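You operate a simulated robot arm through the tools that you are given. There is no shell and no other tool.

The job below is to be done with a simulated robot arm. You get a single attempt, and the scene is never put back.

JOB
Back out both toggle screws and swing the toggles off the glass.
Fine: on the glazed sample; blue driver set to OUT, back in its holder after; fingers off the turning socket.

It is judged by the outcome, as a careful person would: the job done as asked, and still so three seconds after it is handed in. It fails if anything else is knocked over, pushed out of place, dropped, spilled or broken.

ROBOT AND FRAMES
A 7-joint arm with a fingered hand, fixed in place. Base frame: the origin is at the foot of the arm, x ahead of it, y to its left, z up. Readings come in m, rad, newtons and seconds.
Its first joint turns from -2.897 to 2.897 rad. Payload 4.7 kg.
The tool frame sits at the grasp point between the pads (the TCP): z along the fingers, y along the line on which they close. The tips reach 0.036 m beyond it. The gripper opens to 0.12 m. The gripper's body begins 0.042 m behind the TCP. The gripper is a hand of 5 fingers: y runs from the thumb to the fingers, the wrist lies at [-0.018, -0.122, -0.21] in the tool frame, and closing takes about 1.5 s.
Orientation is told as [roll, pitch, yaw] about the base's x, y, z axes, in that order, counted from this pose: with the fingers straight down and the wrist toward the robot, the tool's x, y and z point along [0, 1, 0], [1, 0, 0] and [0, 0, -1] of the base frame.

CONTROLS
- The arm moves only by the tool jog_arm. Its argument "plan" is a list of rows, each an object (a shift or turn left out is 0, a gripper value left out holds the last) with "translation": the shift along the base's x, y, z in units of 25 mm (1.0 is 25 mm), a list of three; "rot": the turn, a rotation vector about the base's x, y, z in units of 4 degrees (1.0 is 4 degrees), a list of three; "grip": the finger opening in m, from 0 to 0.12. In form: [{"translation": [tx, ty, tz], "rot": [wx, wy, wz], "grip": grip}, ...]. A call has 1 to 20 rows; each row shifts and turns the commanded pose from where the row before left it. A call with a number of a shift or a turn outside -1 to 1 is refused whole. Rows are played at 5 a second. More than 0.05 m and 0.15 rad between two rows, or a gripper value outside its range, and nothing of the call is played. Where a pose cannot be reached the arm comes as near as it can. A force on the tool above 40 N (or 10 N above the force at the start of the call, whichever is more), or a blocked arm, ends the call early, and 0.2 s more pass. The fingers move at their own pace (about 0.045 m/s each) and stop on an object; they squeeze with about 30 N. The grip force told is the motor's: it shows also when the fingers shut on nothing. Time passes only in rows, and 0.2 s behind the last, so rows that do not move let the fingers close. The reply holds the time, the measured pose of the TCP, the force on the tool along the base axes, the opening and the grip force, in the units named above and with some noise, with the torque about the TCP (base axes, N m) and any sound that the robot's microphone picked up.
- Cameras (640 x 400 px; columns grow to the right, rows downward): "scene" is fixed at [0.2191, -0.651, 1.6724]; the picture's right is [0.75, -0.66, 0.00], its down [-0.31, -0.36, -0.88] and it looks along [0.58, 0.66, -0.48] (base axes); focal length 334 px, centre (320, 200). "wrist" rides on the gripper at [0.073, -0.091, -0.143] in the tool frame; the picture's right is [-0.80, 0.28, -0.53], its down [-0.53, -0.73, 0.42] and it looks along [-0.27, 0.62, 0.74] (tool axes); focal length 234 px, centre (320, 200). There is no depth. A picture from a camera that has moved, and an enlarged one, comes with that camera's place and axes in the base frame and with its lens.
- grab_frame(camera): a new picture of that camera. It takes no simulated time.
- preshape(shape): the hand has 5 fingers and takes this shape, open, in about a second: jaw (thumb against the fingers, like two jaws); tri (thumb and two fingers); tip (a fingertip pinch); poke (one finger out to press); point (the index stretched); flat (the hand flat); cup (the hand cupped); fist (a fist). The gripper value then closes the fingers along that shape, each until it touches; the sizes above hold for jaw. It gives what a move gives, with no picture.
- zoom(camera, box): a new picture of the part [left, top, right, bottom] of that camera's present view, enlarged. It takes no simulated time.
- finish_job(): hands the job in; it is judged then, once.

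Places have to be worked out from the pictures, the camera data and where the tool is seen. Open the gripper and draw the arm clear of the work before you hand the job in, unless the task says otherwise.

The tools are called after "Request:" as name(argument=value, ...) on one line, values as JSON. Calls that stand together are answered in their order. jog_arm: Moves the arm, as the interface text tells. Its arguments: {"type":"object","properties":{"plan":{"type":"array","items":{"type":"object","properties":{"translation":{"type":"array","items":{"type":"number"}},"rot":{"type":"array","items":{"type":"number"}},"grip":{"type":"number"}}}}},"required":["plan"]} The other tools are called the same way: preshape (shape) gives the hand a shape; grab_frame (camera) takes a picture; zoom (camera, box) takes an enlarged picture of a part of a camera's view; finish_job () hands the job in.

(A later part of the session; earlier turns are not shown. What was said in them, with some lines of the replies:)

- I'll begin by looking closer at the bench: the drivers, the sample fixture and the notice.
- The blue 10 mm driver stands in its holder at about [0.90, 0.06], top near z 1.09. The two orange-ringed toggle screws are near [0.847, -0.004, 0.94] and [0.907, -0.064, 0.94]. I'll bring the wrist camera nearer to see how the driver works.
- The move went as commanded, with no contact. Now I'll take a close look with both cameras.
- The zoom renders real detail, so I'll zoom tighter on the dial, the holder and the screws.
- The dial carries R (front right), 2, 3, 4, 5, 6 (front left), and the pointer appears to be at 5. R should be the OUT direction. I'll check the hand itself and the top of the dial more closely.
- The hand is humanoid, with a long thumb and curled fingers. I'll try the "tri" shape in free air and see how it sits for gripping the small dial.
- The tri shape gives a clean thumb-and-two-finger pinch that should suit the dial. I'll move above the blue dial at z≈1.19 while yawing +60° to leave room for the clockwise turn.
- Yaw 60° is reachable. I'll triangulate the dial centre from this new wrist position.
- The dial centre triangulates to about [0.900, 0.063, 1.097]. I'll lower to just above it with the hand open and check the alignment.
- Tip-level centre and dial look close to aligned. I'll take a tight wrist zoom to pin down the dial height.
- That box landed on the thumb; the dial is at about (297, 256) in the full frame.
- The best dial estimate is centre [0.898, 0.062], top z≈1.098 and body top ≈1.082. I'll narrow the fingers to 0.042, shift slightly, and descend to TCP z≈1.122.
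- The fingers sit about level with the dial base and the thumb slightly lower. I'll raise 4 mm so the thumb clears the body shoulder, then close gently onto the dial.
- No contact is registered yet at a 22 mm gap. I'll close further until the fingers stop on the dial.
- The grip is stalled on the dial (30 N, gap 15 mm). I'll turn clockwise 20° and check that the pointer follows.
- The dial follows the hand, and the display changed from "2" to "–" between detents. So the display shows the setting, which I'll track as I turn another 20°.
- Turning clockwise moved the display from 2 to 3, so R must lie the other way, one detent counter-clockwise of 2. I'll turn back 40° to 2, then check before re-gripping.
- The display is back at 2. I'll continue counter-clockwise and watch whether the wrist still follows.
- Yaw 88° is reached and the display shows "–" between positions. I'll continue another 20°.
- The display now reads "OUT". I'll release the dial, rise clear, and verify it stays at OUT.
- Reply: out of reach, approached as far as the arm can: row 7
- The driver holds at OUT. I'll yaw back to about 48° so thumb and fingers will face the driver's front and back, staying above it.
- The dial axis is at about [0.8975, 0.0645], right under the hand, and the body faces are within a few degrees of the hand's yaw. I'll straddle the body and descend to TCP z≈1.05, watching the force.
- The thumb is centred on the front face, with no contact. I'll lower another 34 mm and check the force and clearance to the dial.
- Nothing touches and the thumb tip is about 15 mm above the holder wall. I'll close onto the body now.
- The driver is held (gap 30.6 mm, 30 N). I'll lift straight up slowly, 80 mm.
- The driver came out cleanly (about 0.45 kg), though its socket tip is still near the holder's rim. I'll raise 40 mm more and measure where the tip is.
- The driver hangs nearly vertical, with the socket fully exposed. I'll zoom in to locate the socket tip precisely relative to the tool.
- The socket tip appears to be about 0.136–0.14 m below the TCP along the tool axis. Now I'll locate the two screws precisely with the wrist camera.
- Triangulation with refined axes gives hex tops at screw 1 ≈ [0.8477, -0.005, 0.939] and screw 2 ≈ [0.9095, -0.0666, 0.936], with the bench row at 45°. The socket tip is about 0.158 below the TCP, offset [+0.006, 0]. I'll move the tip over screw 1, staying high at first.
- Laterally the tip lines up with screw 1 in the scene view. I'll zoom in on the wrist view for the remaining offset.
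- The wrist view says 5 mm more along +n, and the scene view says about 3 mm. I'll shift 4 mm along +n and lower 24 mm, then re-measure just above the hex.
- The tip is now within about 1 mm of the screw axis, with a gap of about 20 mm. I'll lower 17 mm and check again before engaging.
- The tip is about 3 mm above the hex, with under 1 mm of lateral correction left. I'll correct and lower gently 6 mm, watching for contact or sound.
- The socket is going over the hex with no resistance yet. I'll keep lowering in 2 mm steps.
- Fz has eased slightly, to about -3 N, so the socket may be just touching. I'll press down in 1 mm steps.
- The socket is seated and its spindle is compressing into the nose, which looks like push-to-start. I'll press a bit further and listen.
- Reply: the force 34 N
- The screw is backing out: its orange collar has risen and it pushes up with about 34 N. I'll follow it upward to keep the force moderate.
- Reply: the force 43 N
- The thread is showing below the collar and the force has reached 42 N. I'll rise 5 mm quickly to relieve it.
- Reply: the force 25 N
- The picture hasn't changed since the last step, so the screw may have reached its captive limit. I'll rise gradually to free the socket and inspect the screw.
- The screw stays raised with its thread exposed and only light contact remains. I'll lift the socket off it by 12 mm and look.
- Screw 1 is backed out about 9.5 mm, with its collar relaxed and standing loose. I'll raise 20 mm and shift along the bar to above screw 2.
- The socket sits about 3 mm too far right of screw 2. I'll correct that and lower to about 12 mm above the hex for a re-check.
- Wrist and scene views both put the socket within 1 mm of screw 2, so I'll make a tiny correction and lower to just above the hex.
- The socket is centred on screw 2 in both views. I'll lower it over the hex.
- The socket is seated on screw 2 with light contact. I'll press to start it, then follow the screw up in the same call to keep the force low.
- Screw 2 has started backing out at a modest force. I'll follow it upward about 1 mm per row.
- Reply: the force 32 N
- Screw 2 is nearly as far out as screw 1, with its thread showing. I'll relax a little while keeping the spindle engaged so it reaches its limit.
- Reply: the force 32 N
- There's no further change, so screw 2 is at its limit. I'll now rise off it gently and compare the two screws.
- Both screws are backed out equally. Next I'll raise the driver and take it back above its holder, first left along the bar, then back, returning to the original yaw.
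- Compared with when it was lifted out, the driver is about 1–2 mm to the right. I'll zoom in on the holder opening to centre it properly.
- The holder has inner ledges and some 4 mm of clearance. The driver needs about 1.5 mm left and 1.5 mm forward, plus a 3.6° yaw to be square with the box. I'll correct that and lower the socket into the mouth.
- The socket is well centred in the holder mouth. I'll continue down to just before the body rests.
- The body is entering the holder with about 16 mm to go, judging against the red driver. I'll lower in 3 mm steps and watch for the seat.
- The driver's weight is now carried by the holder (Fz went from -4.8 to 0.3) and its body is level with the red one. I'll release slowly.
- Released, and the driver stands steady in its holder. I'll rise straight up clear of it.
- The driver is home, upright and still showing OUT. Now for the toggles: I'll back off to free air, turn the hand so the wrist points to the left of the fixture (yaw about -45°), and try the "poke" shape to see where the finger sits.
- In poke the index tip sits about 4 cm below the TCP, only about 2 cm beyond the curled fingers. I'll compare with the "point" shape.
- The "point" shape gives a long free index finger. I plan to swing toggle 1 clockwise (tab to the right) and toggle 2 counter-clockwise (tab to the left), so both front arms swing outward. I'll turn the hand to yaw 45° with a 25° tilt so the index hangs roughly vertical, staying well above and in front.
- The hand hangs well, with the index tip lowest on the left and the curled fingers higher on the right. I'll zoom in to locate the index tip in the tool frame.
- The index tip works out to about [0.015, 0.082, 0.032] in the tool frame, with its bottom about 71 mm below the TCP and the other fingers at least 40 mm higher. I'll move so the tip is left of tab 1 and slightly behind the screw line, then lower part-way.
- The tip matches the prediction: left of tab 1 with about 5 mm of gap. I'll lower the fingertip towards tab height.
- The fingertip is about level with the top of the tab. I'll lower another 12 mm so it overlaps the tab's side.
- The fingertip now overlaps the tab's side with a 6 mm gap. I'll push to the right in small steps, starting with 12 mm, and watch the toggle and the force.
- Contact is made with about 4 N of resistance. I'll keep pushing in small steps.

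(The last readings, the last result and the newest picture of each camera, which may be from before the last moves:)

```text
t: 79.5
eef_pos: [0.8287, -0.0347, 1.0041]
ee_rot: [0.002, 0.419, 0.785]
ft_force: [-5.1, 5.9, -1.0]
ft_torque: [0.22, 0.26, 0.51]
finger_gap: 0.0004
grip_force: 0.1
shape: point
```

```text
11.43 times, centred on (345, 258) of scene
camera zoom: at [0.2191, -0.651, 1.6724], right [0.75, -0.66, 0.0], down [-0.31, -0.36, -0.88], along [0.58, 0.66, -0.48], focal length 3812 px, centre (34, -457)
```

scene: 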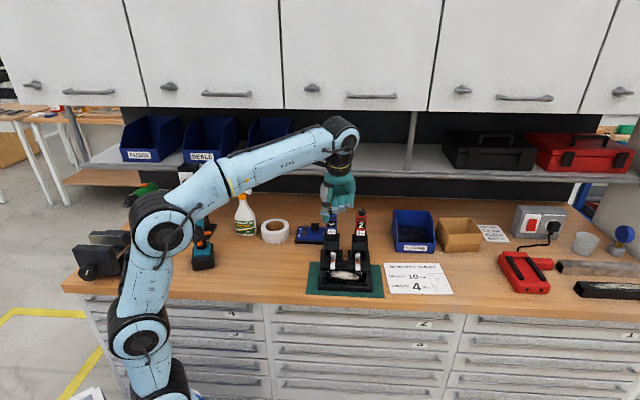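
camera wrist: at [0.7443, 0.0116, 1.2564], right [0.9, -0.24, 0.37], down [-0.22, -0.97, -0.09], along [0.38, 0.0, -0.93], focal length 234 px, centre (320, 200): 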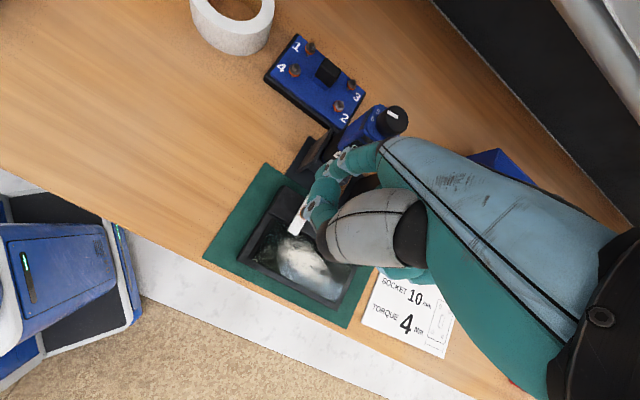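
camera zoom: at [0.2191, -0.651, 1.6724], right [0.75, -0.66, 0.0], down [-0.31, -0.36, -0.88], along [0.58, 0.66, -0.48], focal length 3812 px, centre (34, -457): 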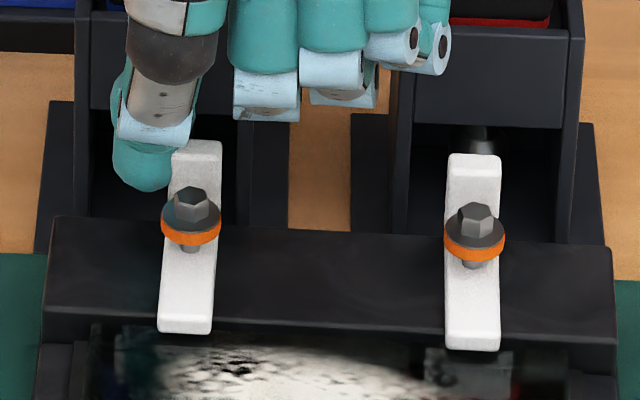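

The whole fixture has shifted a few millimetres instead of the toggle turning, so I'll stop pushing. I'll back the finger off and inspect closely.

Request:
jog_arm(plan=[{"translation": [-0.2, 0.2, 0]}, {"translation": [-0.2, 0.2, 0]}, {}])

Request:
zoom(camera="scene", box=[325, 240, 365, 275])

Request:
zoom(camera="scene", box=[310, 235, 390, 300])

Request:
zoom(camera="scene", box=[330, 246, 352, 272])

```text
t: 80.3
eef_pos: [0.8195, -0.0246, 1.0045]
ee_rot: [0.0, 0.417, 0.784]
ft_force: [0.0, 0.3, 0.5]
ft_torque: [-0.03, 0.01, 0.03]
finger_gap: 0.0001
grip_force: 0.1
shape: point
```

```text
11.43 times, centred on (345, 258) of scene
camera zoom: at [0.2191, -0.651, 1.6724], right [0.75, -0.66, 0.0], down [-0.31, -0.36, -0.88], along [0.58, 0.66, -0.48], focal length 3812 px, centre (34, -457)
```

zoom: 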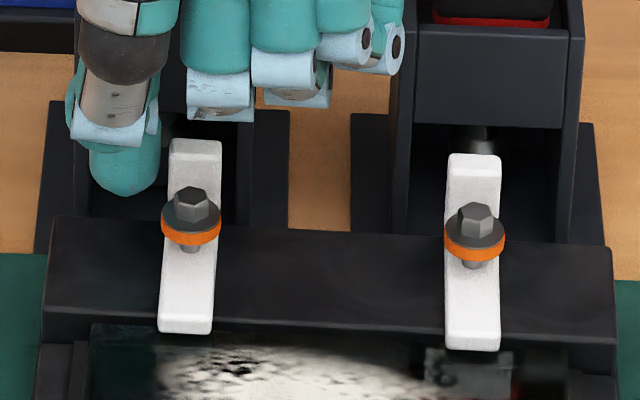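

```text
6.15 times, centred on (350, 268) of scene
camera zoom: at [0.2191, -0.651, 1.6724], right [0.75, -0.66, 0.0], down [-0.31, -0.36, -0.88], along [0.58, 0.66, -0.48], focal length 2052 px, centre (135, -215)
```

zoom: 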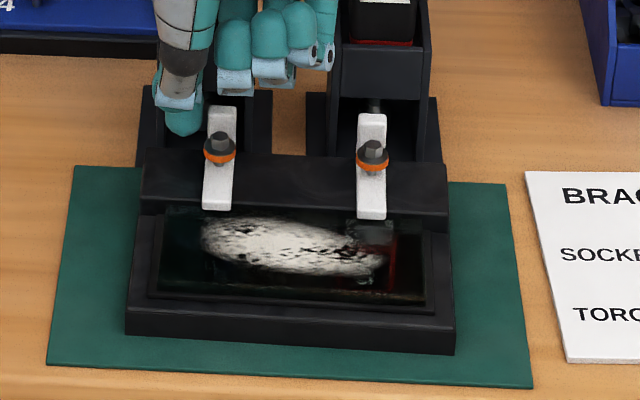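

```text
15.38 times, centred on (341, 259) of scene
camera zoom: at [0.2191, -0.651, 1.6724], right [0.75, -0.66, 0.0], down [-0.31, -0.36, -0.88], along [0.58, 0.66, -0.48], focal length 5131 px, centre (-3, -708)
```

zoom: 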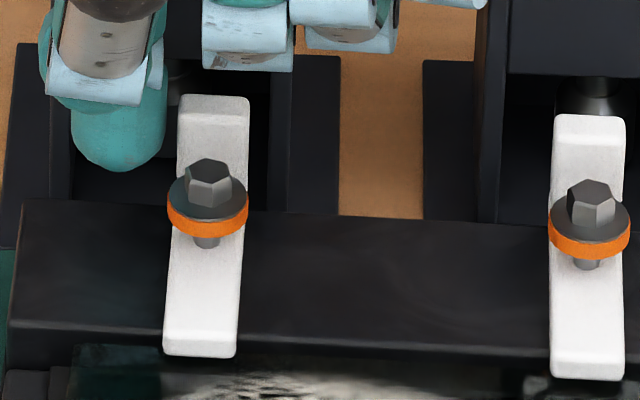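

Toggle 1 has not turned relative to toggle 2. The fixture slid about 3 mm and turned about 1°, so the toggle may be stopped in that direction. I'll lift the finger over to the tab's right side and test the opposite direction gently, which would also nudge the fixture back.

Request:
jog_arm(plan=[{"translation": [0, 0, 0.6]}, {"translation": [0, 0, 0.6]}, {"translation": [0.4, -0.4, 0]}, {"translation": [0.4, -0.4, 0]}, {"translation": [0.43, -0.43, 0]}, {}])

Request:
zoom(camera="scene", box=[325, 240, 365, 275])

Request:
zoom(camera="wrist", box=[250, 110, 390, 230])

```text
t: 81.7
eef_pos: [0.8492, -0.0559, 1.0342]
ee_rot: [0.0, 0.42, 0.786]
ft_force: [-0.9, 0.0, 0.2]
ft_torque: [0.04, 0.01, 0.0]
finger_gap: 0.0001
grip_force: 0.1
shape: point
```

```text
11.43 times, centred on (345, 258) of scene
camera zoom: at [0.2191, -0.651, 1.6724], right [0.75, -0.66, 0.0], down [-0.31, -0.36, -0.88], along [0.58, 0.66, -0.48], focal length 3812 px, centre (34, -457)
```

zoom: 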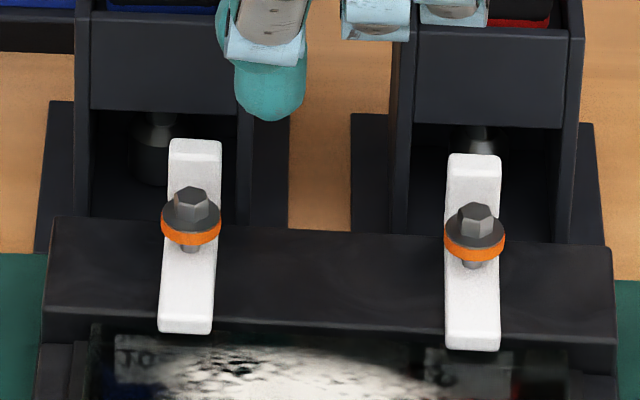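

```text
3.33 times, centred on (320, 170) of wrist
camera zoom: at [0.7792, -0.022, 1.202], right [0.9, -0.24, 0.37], down [-0.22, -0.97, -0.09], along [0.38, 0.0, -0.93], focal length 781 px, centre (320, 300)
```

zoom: 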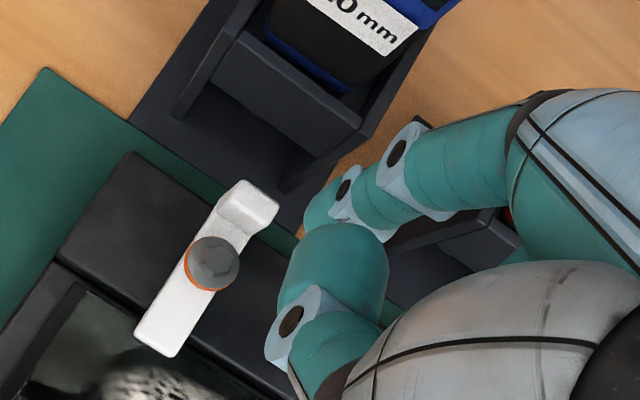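

The finger is now on the right side of tab 1 with about 4 mm of gap. I'll lower it to tab height and push left very gently.

Request:
jog_arm(plan=[{"translation": [0, 0, -0.6]}, {"translation": [0, 0, -0.55]}, {"translation": [-0.06, 0.06, 0]}, {"translation": [-0.06, 0.06, 0]}, {"translation": [-0.05, 0.05, 0]}, {"translation": [-0.05, 0.05, 0]}])

Request:
zoom(camera="scene", box=[325, 240, 365, 275])

```text
t: 83.1
eef_pos: [0.844, -0.0499, 1.0052]
ee_rot: [0.0, 0.419, 0.786]
ft_force: [1.0, 0.3, -0.8]
ft_torque: [-0.03, 0.01, -0.08]
finger_gap: 0.1145
grip_force: 0.0
shape: point
```

```text
11.43 times, centred on (345, 258) of scene
camera zoom: at [0.2191, -0.651, 1.6724], right [0.75, -0.66, 0.0], down [-0.31, -0.36, -0.88], along [0.58, 0.66, -0.48], focal length 3812 px, centre (34, -457)
```

zoom: 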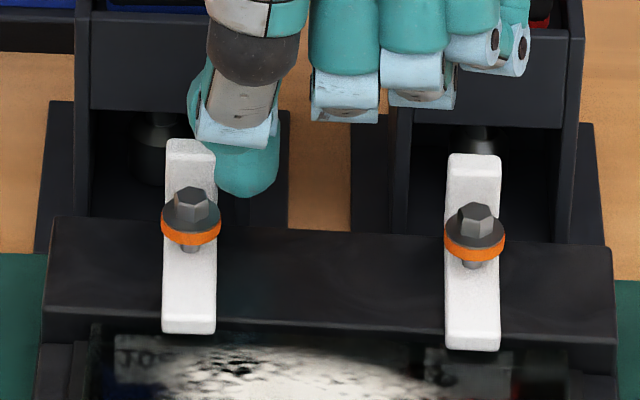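

Pushing left, the toggle itself turns (about 2° CCW) with hardly any force, and the fixture stays still. So toggle 1 swings counter-clockwise, and I'll continue gently in this direction.

Request:
jog_arm(plan=[{"translation": [-0.07, 0.07, 0]}, {"translation": [-0.07, 0.07, 0]}, {"translation": [-0.07, 0.07, 0]}, {"translation": [-0.07, 0.07, 0]}])

Request:
zoom(camera="scene", box=[325, 240, 365, 275])

```text
t: 84.1
eef_pos: [0.8361, -0.0421, 1.0056]
ee_rot: [0.001, 0.419, 0.786]
ft_force: [0.8, 0.1, 0.4]
ft_torque: [0.01, -0.08, -0.03]
finger_gap: 0.0
grip_force: 0.1
shape: point
```

```text
11.43 times, centred on (345, 258) of scene
camera zoom: at [0.2191, -0.651, 1.6724], right [0.75, -0.66, 0.0], down [-0.31, -0.36, -0.88], along [0.58, 0.66, -0.48], focal length 3812 px, centre (34, -457)
```

zoom: 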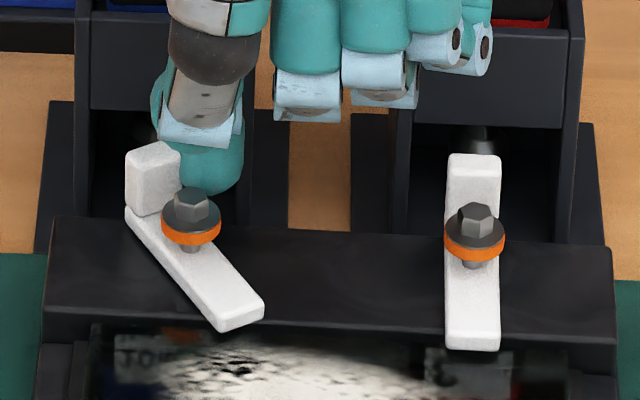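

Toggle 1 is swinging freely with no fixture movement. I'll continue left.

Request:
jog_arm(plan=[{"translation": [-0.07, 0.07, 0]}, {"translation": [-0.07, 0.07, 0]}, {"translation": [-0.07, 0.07, 0]}, {"translation": [-0.07, 0.07, 0]}, {"translation": [-0.07, 0.07, 0]}])

Request:
zoom(camera="scene", box=[325, 240, 365, 275])

```text
t: 85.3
eef_pos: [0.8271, -0.0337, 1.0053]
ee_rot: [0.001, 0.417, 0.786]
ft_force: [0.8, -1.1, -0.9]
ft_torque: [-0.02, -0.05, -0.04]
finger_gap: 0.1144
grip_force: 0.1
shape: point
```

```text
11.43 times, centred on (345, 258) of scene
camera zoom: at [0.2191, -0.651, 1.6724], right [0.75, -0.66, 0.0], down [-0.31, -0.36, -0.88], along [0.58, 0.66, -0.48], focal length 3812 px, centre (34, -457)
```

zoom: 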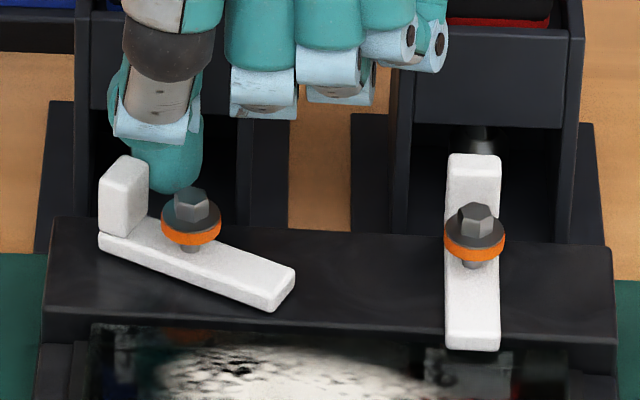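

The front arm is already off the glass (about 50°). I'll push a little more for margin.

Request:
jog_arm(plan=[{"translation": [-0.07, 0.07, 0]}, {"translation": [-0.07, 0.07, 0]}, {"translation": [-0.07, 0.07, 0]}, {}])

Request:
zoom(camera="scene", box=[325, 240, 365, 275])

```text
t: 86.3
eef_pos: [0.8213, -0.0292, 1.0051]
ee_rot: [-0.001, 0.419, 0.787]
ft_force: [0.6, 0.1, 0.7]
ft_torque: [0.0, -0.03, -0.01]
finger_gap: 0.1143
grip_force: 0.2
shape: point
```

```text
11.43 times, centred on (345, 258) of scene
camera zoom: at [0.2191, -0.651, 1.6724], right [0.75, -0.66, 0.0], down [-0.31, -0.36, -0.88], along [0.58, 0.66, -0.48], focal length 3812 px, centre (34, -457)
```

zoom: 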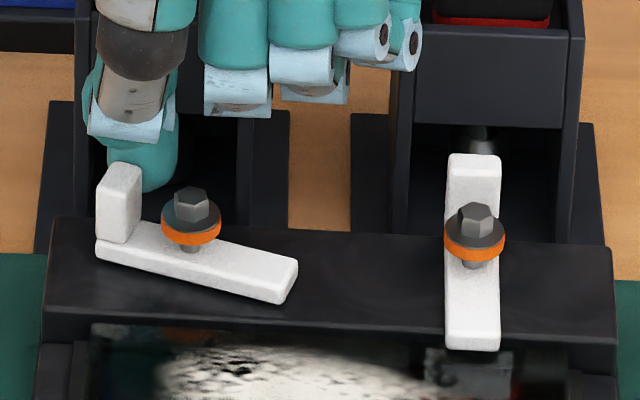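

Toggle 1 is at about 61–68° and well off the glass. I'll give it a bit more with a left-and-forward arc, so it ends close to along the bar.

Request:
jog_arm(plan=[{"translation": [-0.1, 0.04, 0]}, {"translation": [-0.1, 0.04, 0]}, {"translation": [-0.1, 0.04, 0]}, {"translation": [-0.1, 0.04, 0]}, {}])

Request:
zoom(camera="scene", box=[325, 240, 365, 275])

```text
t: 87.5
eef_pos: [0.8109, -0.024, 1.0041]
ee_rot: [0.001, 0.418, 0.786]
ft_force: [1.4, -0.4, 0.6]
ft_torque: [0.0, -0.03, -0.02]
finger_gap: 0.0002
grip_force: 0.1
shape: point
```

```text
11.43 times, centred on (345, 258) of scene
camera zoom: at [0.2191, -0.651, 1.6724], right [0.75, -0.66, 0.0], down [-0.31, -0.36, -0.88], along [0.58, 0.66, -0.48], focal length 3812 px, centre (34, -457)
```

zoom: 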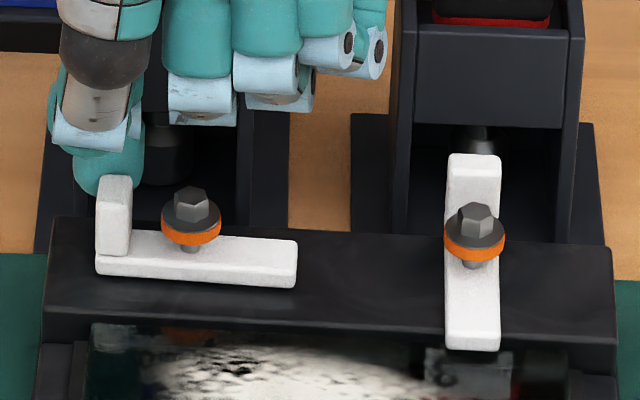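

Toggle 1 now lies along the bar, fully off the glass. I'll lift the finger and carry it across to the right side of tab 2.

Request:
jog_arm(plan=[{"translation": [-0.05, 0.15, 0.4]}, {"translation": [0, 0, 0.8]}, {"translation": [0, 0, 0.6]}, {"translation": [0.62, -0.62, 0]}, {"translation": [0.62, -0.62, 0]}, {"translation": [0.62, -0.62, 0]}, {"translation": [0.62, -0.62, 0]}, {"translation": [0.62, -0.62, 0]}, {"translation": [0.62, -0.62, 0]}, {"translation": [0.15, 0.03, 0]}, {}])

Request:
zoom(camera="scene", box=[330, 235, 380, 275])

Request:
zoom(camera="scene", box=[310, 180, 400, 280])

```text
t: 89.9
eef_pos: [0.9066, -0.113, 1.05]
ee_rot: [-0.001, 0.418, 0.786]
ft_force: [-0.3, 0.1, -0.4]
ft_torque: [0.01, -0.01, -0.02]
finger_gap: 0.0
grip_force: 0.1
shape: point
```

```text
10.00 times, centred on (355, 255) of scene
camera zoom: at [0.2191, -0.651, 1.6724], right [0.75, -0.66, 0.0], down [-0.31, -0.36, -0.88], along [0.58, 0.66, -0.48], focal length 3335 px, centre (-30, -350)
```

zoom: 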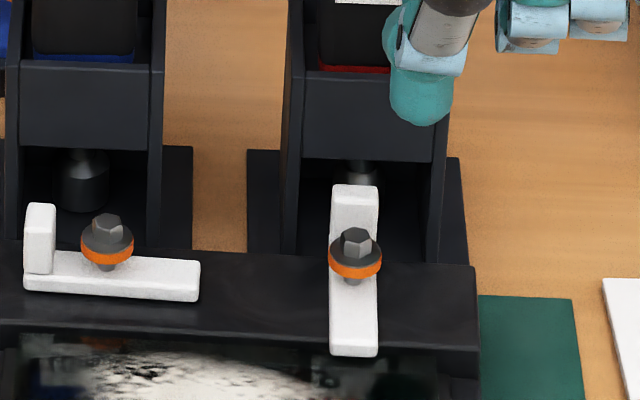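

```text
4.00 times, centred on (355, 230) of scene
camera zoom: at [0.2191, -0.651, 1.6724], right [0.75, -0.66, 0.0], down [-0.31, -0.36, -0.88], along [0.58, 0.66, -0.48], focal length 1334 px, centre (180, 80)
```

zoom: 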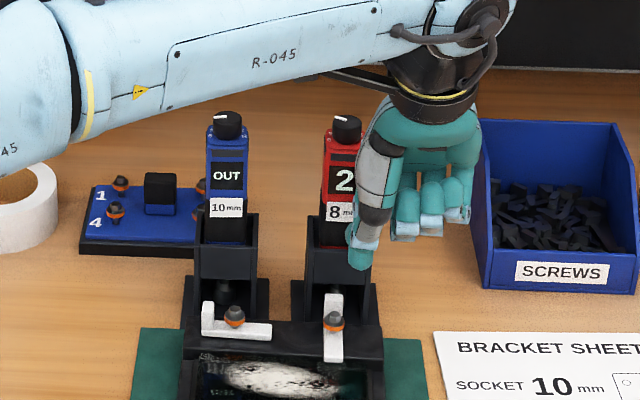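

The finger is just right of tab 2 with a small gap. I'll shift 3 mm right and lower to tab height.

Request:
jog_arm(plan=[{"translation": [0.09, -0.09, 0]}, {"translation": [0, 0, -0.8]}, {"translation": [0, 0, -0.6]}, {"translation": [0, 0, -0.4]}, {}])

Request:
zoom(camera="scene", box=[330, 235, 380, 275])

```text
t: 91.1
eef_pos: [0.9103, -0.1158, 1.0053]
ee_rot: [0.0, 0.417, 0.787]
ft_force: [0.2, -0.7, -1.2]
ft_torque: [0.0, 0.03, -0.04]
finger_gap: 0.0
grip_force: 0.2
shape: point
```

```text
10.00 times, centred on (355, 255) of scene
camera zoom: at [0.2191, -0.651, 1.6724], right [0.75, -0.66, 0.0], down [-0.31, -0.36, -0.88], along [0.58, 0.66, -0.48], focal length 3335 px, centre (-30, -350)
```

zoom: 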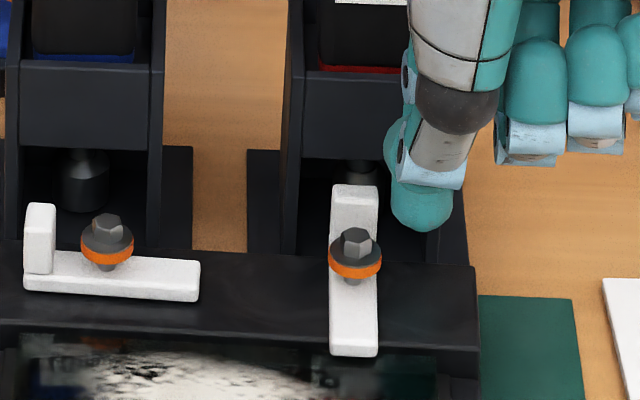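

The gap to tab 2 is about 4 mm. I'll push left gently, 7 mm in small steps, and check that it is the toggle that turns and not the fixture.

Request:
jog_arm(plan=[{"translation": [-0.06, 0.06, 0]}, {"translation": [-0.06, 0.06, 0]}, {"translation": [-0.04, 0.04, 0]}, {"translation": [-0.04, 0.04, 0]}])

Request:
zoom(camera="scene", box=[330, 235, 380, 275])

```text
t: 92.1
eef_pos: [0.9046, -0.1096, 1.0057]
ee_rot: [-0.001, 0.419, 0.787]
ft_force: [-0.1, -0.6, -0.2]
ft_torque: [-0.01, 0.02, -0.03]
finger_gap: 0.0
grip_force: 0.0
shape: point
```

```text
10.00 times, centred on (355, 255) of scene
camera zoom: at [0.2191, -0.651, 1.6724], right [0.75, -0.66, 0.0], down [-0.31, -0.36, -0.88], along [0.58, 0.66, -0.48], focal length 3335 px, centre (-30, -350)
```

zoom: 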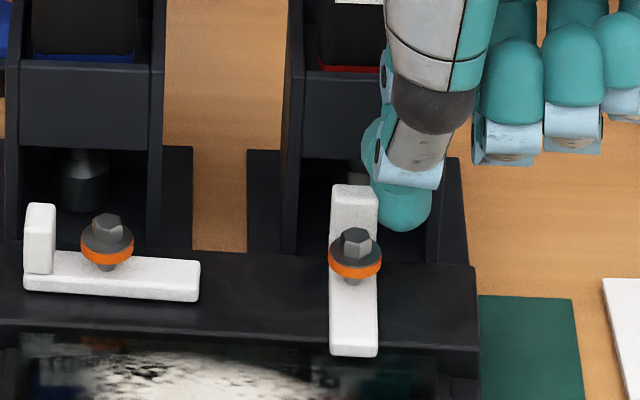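

Almost touching, with no force yet. I'll continue with three small steps.

Request:
jog_arm(plan=[{"translation": [-0.04, 0.04, 0]}, {"translation": [-0.04, 0.04, 0]}, {"translation": [-0.04, 0.04, 0]}])

Request:
zoom(camera="scene", box=[330, 235, 380, 275])

```text
t: 92.9
eef_pos: [0.9006, -0.1082, 1.0055]
ee_rot: [0.0, 0.418, 0.783]
ft_force: [3.0, -2.8, 0.3]
ft_torque: [-0.09, -0.14, -0.22]
finger_gap: 0.1143
grip_force: 0.0
shape: point
```

```text
10.00 times, centred on (355, 255) of scene
camera zoom: at [0.2191, -0.651, 1.6724], right [0.75, -0.66, 0.0], down [-0.31, -0.36, -0.88], along [0.58, 0.66, -0.48], focal length 3335 px, centre (-30, -350)
```

zoom: 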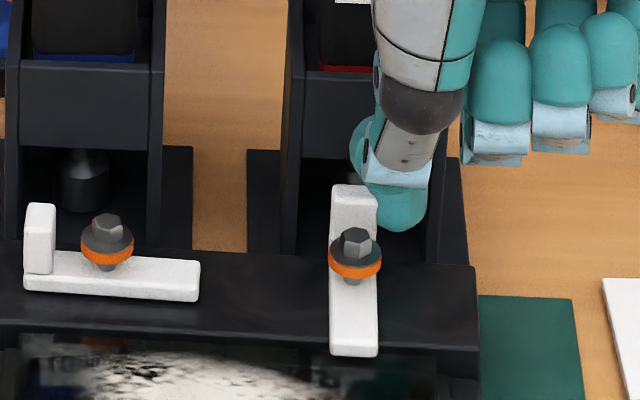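

Toggle 2 doesn't turn that way (4 N and no motion), so it is the mirror image of toggle 1 and must swing clockwise. I'll back off, lift over, and come down on the left side of tab 2.

Request:
jog_arm(plan=[{"translation": [0.1, -0.1, 0]}, {"translation": [0.05, -0.05, 0.6]}, {"translation": [0, 0, 0.8]}, {"translation": [0, 0, 0.4]}, {"translation": [-0.6, 0.6, 0]}, {"translation": [-0.62, 0.62, 0]}, {}])

Request:
zoom(camera="scene", box=[330, 235, 380, 275])

```text
t: 94.5
eef_pos: [0.875, -0.0804, 1.0503]
ee_rot: [0.001, 0.419, 0.786]
ft_force: [0.1, -0.7, -0.2]
ft_torque: [0.0, 0.02, -0.01]
finger_gap: 0.0
grip_force: 0.2
shape: point
```

```text
10.00 times, centred on (355, 255) of scene
camera zoom: at [0.2191, -0.651, 1.6724], right [0.75, -0.66, 0.0], down [-0.31, -0.36, -0.88], along [0.58, 0.66, -0.48], focal length 3335 px, centre (-30, -350)
```

zoom: 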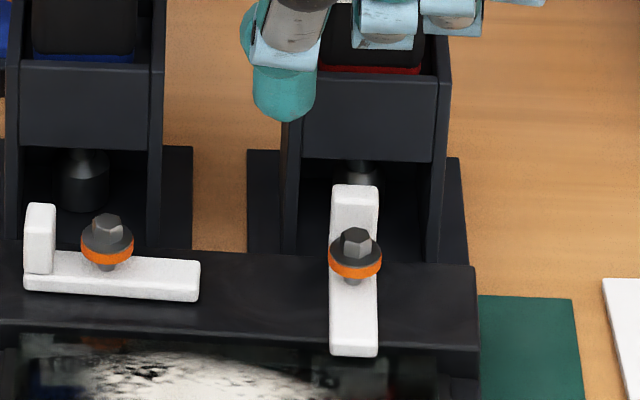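

The finger is left of tab 2 with about 6 mm of gap. I'll lower and push right gently.

Request:
jog_arm(plan=[{"translation": [0, 0, -0.8]}, {"translation": [0, 0, -0.6]}, {"translation": [0, 0, -0.4]}, {"translation": [0.07, -0.07, 0]}, {"translation": [0.07, -0.07, 0]}, {"translation": [0.06, -0.06, 0]}, {"translation": [0.04, -0.04, 0]}, {"translation": [0.04, -0.04, 0]}])

Request:
zoom(camera="scene", box=[330, 235, 380, 275])

```text
t: 96.3
eef_pos: [0.8821, -0.0869, 1.0046]
ee_rot: [-0.001, 0.418, 0.786]
ft_force: [-0.4, 0.3, -0.2]
ft_torque: [0.05, 0.01, 0.02]
finger_gap: 0.0
grip_force: 0.1
shape: point
```

```text
10.00 times, centred on (355, 255) of scene
camera zoom: at [0.2191, -0.651, 1.6724], right [0.75, -0.66, 0.0], down [-0.31, -0.36, -0.88], along [0.58, 0.66, -0.48], focal length 3335 px, centre (-30, -350)
```

zoom: 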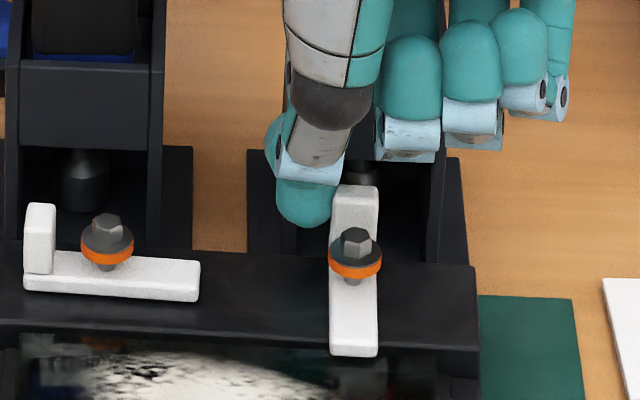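

Touching with about 0.5 N and the tab is just starting to move. I'll keep pushing right.

Request:
jog_arm(plan=[{"translation": [0.06, -0.06, 0]}, {"translation": [0.06, -0.06, 0]}, {"translation": [0.06, -0.06, 0]}])

Request:
zoom(camera="scene", box=[330, 235, 380, 275])

```text
t: 97.1
eef_pos: [0.8864, -0.0924, 1.0048]
ee_rot: [-0.001, 0.418, 0.787]
ft_force: [-0.4, 1.8, 0.5]
ft_torque: [0.05, 0.0, 0.05]
finger_gap: 0.0
grip_force: 0.1
shape: point
```

```text
10.00 times, centred on (355, 255) of scene
camera zoom: at [0.2191, -0.651, 1.6724], right [0.75, -0.66, 0.0], down [-0.31, -0.36, -0.88], along [0.58, 0.66, -0.48], focal length 3335 px, centre (-30, -350)
```

zoom: 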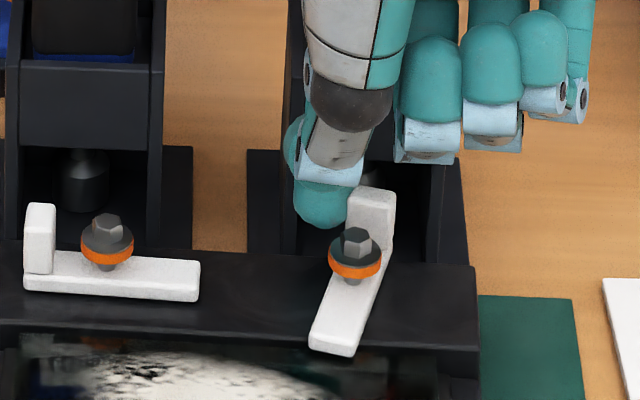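

Toggle 2 swings freely clockwise and the fixture is still. I'll continue to the right.

Request:
jog_arm(plan=[{"translation": [0.07, -0.07, 0]}, {"translation": [0.07, -0.07, 0]}, {"translation": [0.07, -0.07, 0]}, {"translation": [0.07, -0.07, 0]}, {"translation": [0.07, -0.07, 0]}, {"translation": [0.07, -0.07, 0]}])

Request:
zoom(camera="scene", box=[330, 235, 380, 275])

```text
t: 98.5
eef_pos: [0.8957, -0.1019, 1.0042]
ee_rot: [0.001, 0.419, 0.786]
ft_force: [-0.9, 1.0, 0.3]
ft_torque: [0.03, -0.01, 0.03]
finger_gap: 0.0
grip_force: 0.0
shape: point
```

```text
10.00 times, centred on (355, 255) of scene
camera zoom: at [0.2191, -0.651, 1.6724], right [0.75, -0.66, 0.0], down [-0.31, -0.36, -0.88], along [0.58, 0.66, -0.48], focal length 3335 px, centre (-30, -350)
```

zoom: 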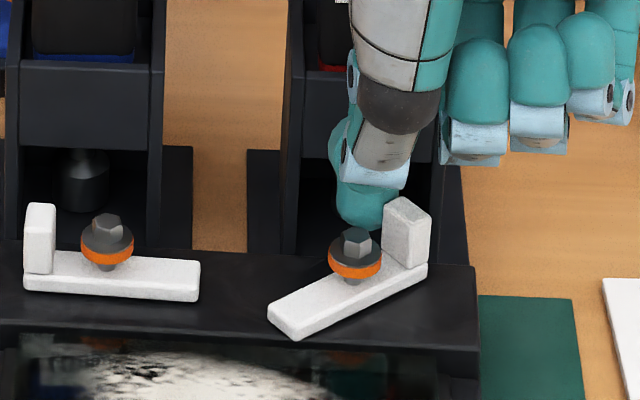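

It's at about 45° now. I'll continue right another 10 mm.

Request:
jog_arm(plan=[{"translation": [0.07, -0.07, 0]}, {"translation": [0.07, -0.07, 0]}, {"translation": [0.07, -0.07, 0]}, {"translation": [0.07, -0.07, 0]}])

Request:
zoom(camera="scene", box=[330, 235, 380, 275])

```text
t: 99.5
eef_pos: [0.9044, -0.11, 1.0049]
ee_rot: [0.001, 0.418, 0.785]
ft_force: [-0.7, 0.0, 0.2]
ft_torque: [0.01, -0.02, 0.03]
finger_gap: 0.0
grip_force: 0.1
shape: point
```

```text
10.00 times, centred on (355, 255) of scene
camera zoom: at [0.2191, -0.651, 1.6724], right [0.75, -0.66, 0.0], down [-0.31, -0.36, -0.88], along [0.58, 0.66, -0.48], focal length 3335 px, centre (-30, -350)
```

zoom: 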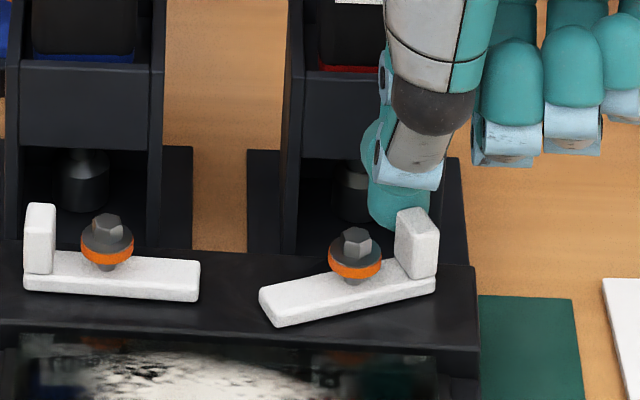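

It's off the glass already. Now a small right-and-forward arc to lay it along the bar.

Request:
jog_arm(plan=[{"translation": [0.035, -0.1, 0]}, {"translation": [0.03, -0.1, 0]}, {"translation": [0.03, -0.1, 0]}, {"translation": [0.03, -0.1, 0]}, {}])

Request:
zoom(camera="scene", box=[330, 235, 380, 275])

```text
t: 100.7
eef_pos: [0.9073, -0.1198, 1.0055]
ee_rot: [0.0, 0.418, 0.785]
ft_force: [0.1, 0.3, -0.9]
ft_torque: [0.02, 0.0, 0.01]
finger_gap: 0.0
grip_force: 0.1
shape: point
```

```text
10.00 times, centred on (355, 255) of scene
camera zoom: at [0.2191, -0.651, 1.6724], right [0.75, -0.66, 0.0], down [-0.31, -0.36, -0.88], along [0.58, 0.66, -0.48], focal length 3335 px, centre (-30, -350)
```

zoom: 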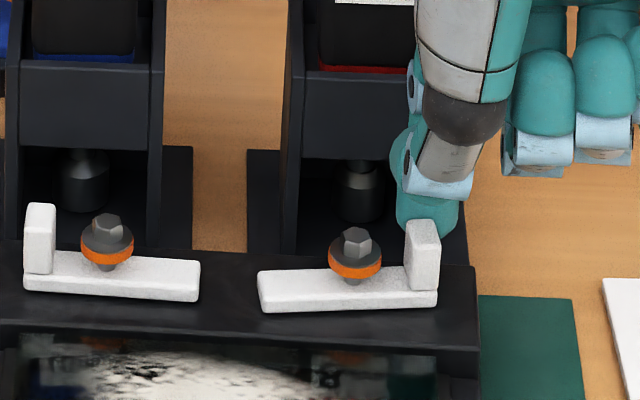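

Both toggles now lie along the bar, off the glass. I'll ease the finger back, lift straight up, and then check the overall state.

Request:
jog_arm(plan=[{"translation": [0.06, 0.06, 0]}, {"translation": [0, 0, 0.6]}, {"translation": [0, 0, 0.9]}, {"translation": [0, 0, 0.9]}, {"translation": [-0.5, -0.5, 0.9]}, {"translation": [-0.8, -0.5, 0.9]}, {"translation": [-0.8, -0.3, 0.9]}, {"translation": [-0.8, 0, 0.9]}, {"translation": [-0.8, 0, 0.6]}, {}])

Request:
zoom(camera="scene", box=[290, 200, 390, 300])

Request:
grab_frame(camera="scene")

```text
t: 102.9
eef_pos: [0.8155, -0.1514, 1.1713]
ee_rot: [0.001, 0.418, 0.786]
ft_force: [-0.1, -0.5, 0.0]
ft_torque: [0.01, -0.03, 0.0]
finger_gap: 0.0001
grip_force: 0.0
shape: point
```

```text
4.00 times, centred on (340, 250) of scene
camera zoom: at [0.2191, -0.651, 1.6724], right [0.75, -0.66, 0.0], down [-0.31, -0.36, -0.88], along [0.58, 0.66, -0.48], focal length 1334 px, centre (240, 0)
```

zoom: 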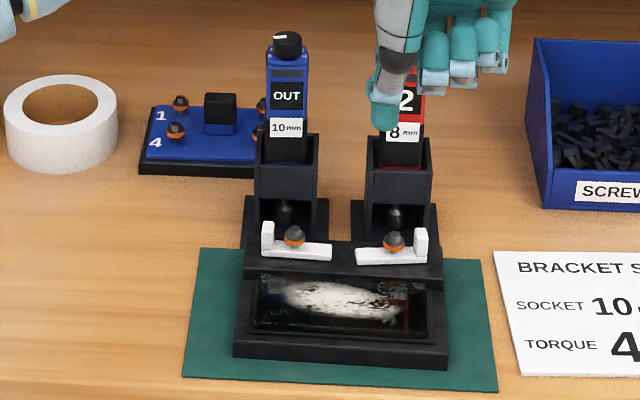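

```text
taken
```

scene: 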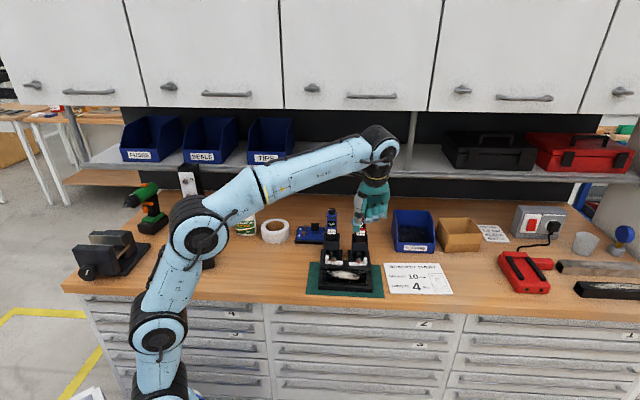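

Both toggles are clear and the driver is back showing OUT. I'll compare the fixture's position with the start using the identical zoom, since I nudged it slightly.

Request:
zoom(camera="scene", box=[310, 240, 390, 300])

Request:
zoom(camera="wrist", box=[160, 60, 330, 240])

```text
6.67 times, centred on (350, 270) of scene
camera zoom: at [0.2191, -0.651, 1.6724], right [0.75, -0.66, 0.0], down [-0.31, -0.36, -0.88], along [0.58, 0.66, -0.48], focal length 2224 px, centre (120, -267)
```

zoom: 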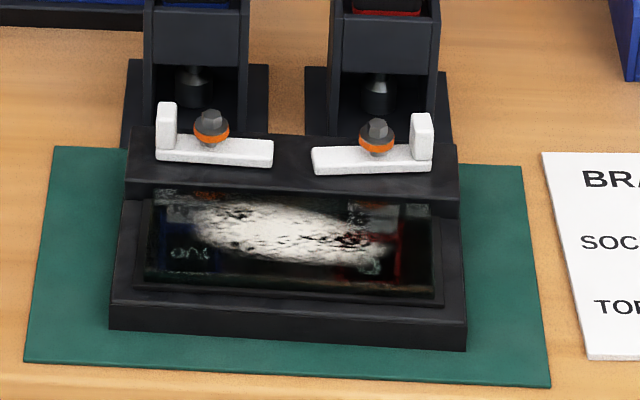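

```text
2.22 times, centred on (245, 150) of wrist
camera zoom: at [0.7448, -0.118, 1.3389], right [0.9, -0.24, 0.37], down [-0.22, -0.97, -0.09], along [0.38, 0.0, -0.93], focal length 520 px, centre (487, 311)
```

zoom: 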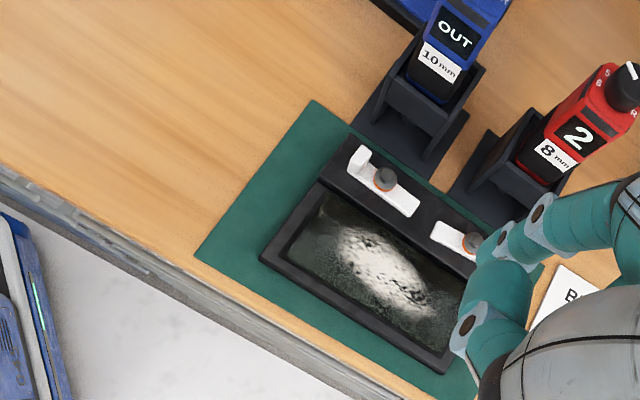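

The fixture sits within about 2–4 mm and 1° of where it was, and everything else is in place. I'll draw the arm back and up, level the hand, and then open it.

Request:
jog_arm(plan=[{"translation": [-0.5, 0, 0.9]}, {"translation": [-0.5, 0, 0.9]}, {"translation": [-0.8, 0.3, 0.6]}, {"translation": [-0.8, 0.4, 0.6]}, {"translation": [-0.8, 0.5, 0.6]}, {"translation": [-0.8, 0.5, 0.6]}, {"translation": [-0.8, 0.5, 0.6]}, {"translation": [-0.8, 0.5, 0.6], "rot": [0.707, -0.707, 0]}, {"translation": [-0.8, 0.5, 0.5], "rot": [0.707, -0.707, 0]}, {"translation": [-0.8, 0.5, 0.5], "rot": [0.707, -0.707, 0]}, {"translation": [-0.8, 0.5, 0.4], "rot": [0.707, -0.707, 0]}, {"translation": [-0.8, 0.5, 0.4], "rot": [0.707, -0.707, 0]}, {"translation": [-0.8, 0.5, 0.2], "rot": [0.707, -0.707, 0]}, {}])

Request:
preshape(shape="jaw")

Request:
grab_frame(camera="scene")

Request:
zoom(camera="scene", box=[290, 200, 390, 300])

```text
t: 105.9
eef_pos: [0.5723, -0.0204, 1.3557]
ee_rot: [0.0, 0.0, 0.785]
ft_force: [0.1, 0.3, 0.2]
ft_torque: [0.01, 0.0, -0.02]
finger_gap: 0.0001
grip_force: 0.0
shape: point
```

```text
t: 106.8
eef_pos: [0.5724, -0.0198, 1.3544]
ee_rot: [0.0, -0.001, 0.784]
ft_force: [-0.1, 0.2, 0.3]
ft_torque: [0.0, 0.02, -0.02]
finger_gap: 0.1198
grip_force: 0.0
shape: jaw
```

```text
taken
```

scene: 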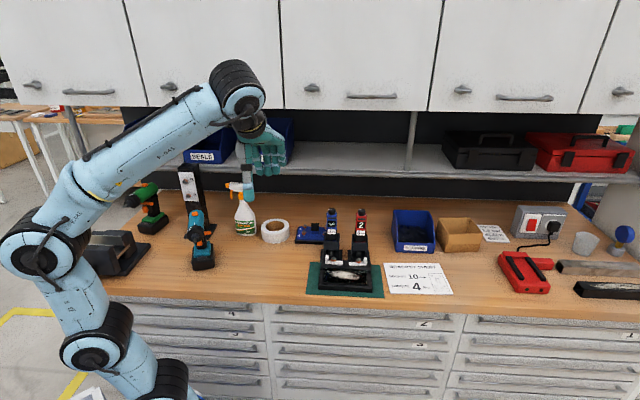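

```text
4.00 times, centred on (340, 250) of scene
camera zoom: at [0.2191, -0.651, 1.6724], right [0.75, -0.66, 0.0], down [-0.31, -0.36, -0.88], along [0.58, 0.66, -0.48], focal length 1334 px, centre (240, 0)
```

zoom: 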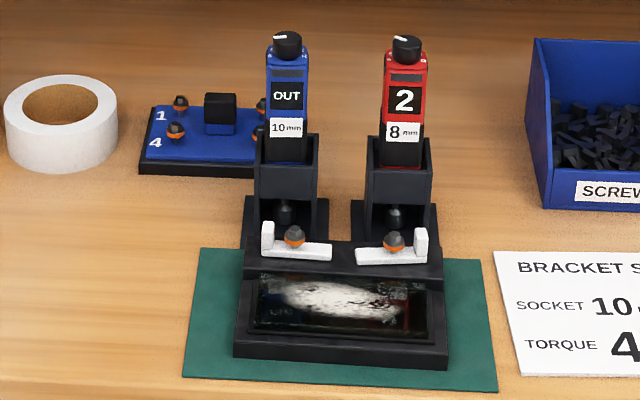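

The pictures show both screws backed out, both toggles lying along the bar clear of the glass, the blue driver in its holder showing OUT, and the arm clear with the hand open. Apart from the fixture's few-millimetre nudge, everything else is in place, so I'm handing the job in.

Request:
finish_job()

```text
The job is handed in.
```

Both toggle screws are backed out and both toggles are swung off the glass. The job is handed in; no verdict has come back yet.

- **Screws:** each one rose about 9.5 mm and then stopped, so I took that as its limit. Both still stand in the fixture. My hand held only the driver's body, never the socket.
- **Toggles:** both now lie along the bar. Toggle 1 turns only counter-clockwise and toggle 2 only clockwise.
- **Blue driver:** it was set to OUT, is back upright in its holder and still shows OUT.
- **Fixture nudged:** my first push on toggle 1 went the wrong way and slid the fixture. It now sits about 2–4 mm and 1° from where it started. I left it there because pushing it back risked moving it further.

Nothing else looks moved in the final pictures. The hand is open and the arm is clear of the bench.
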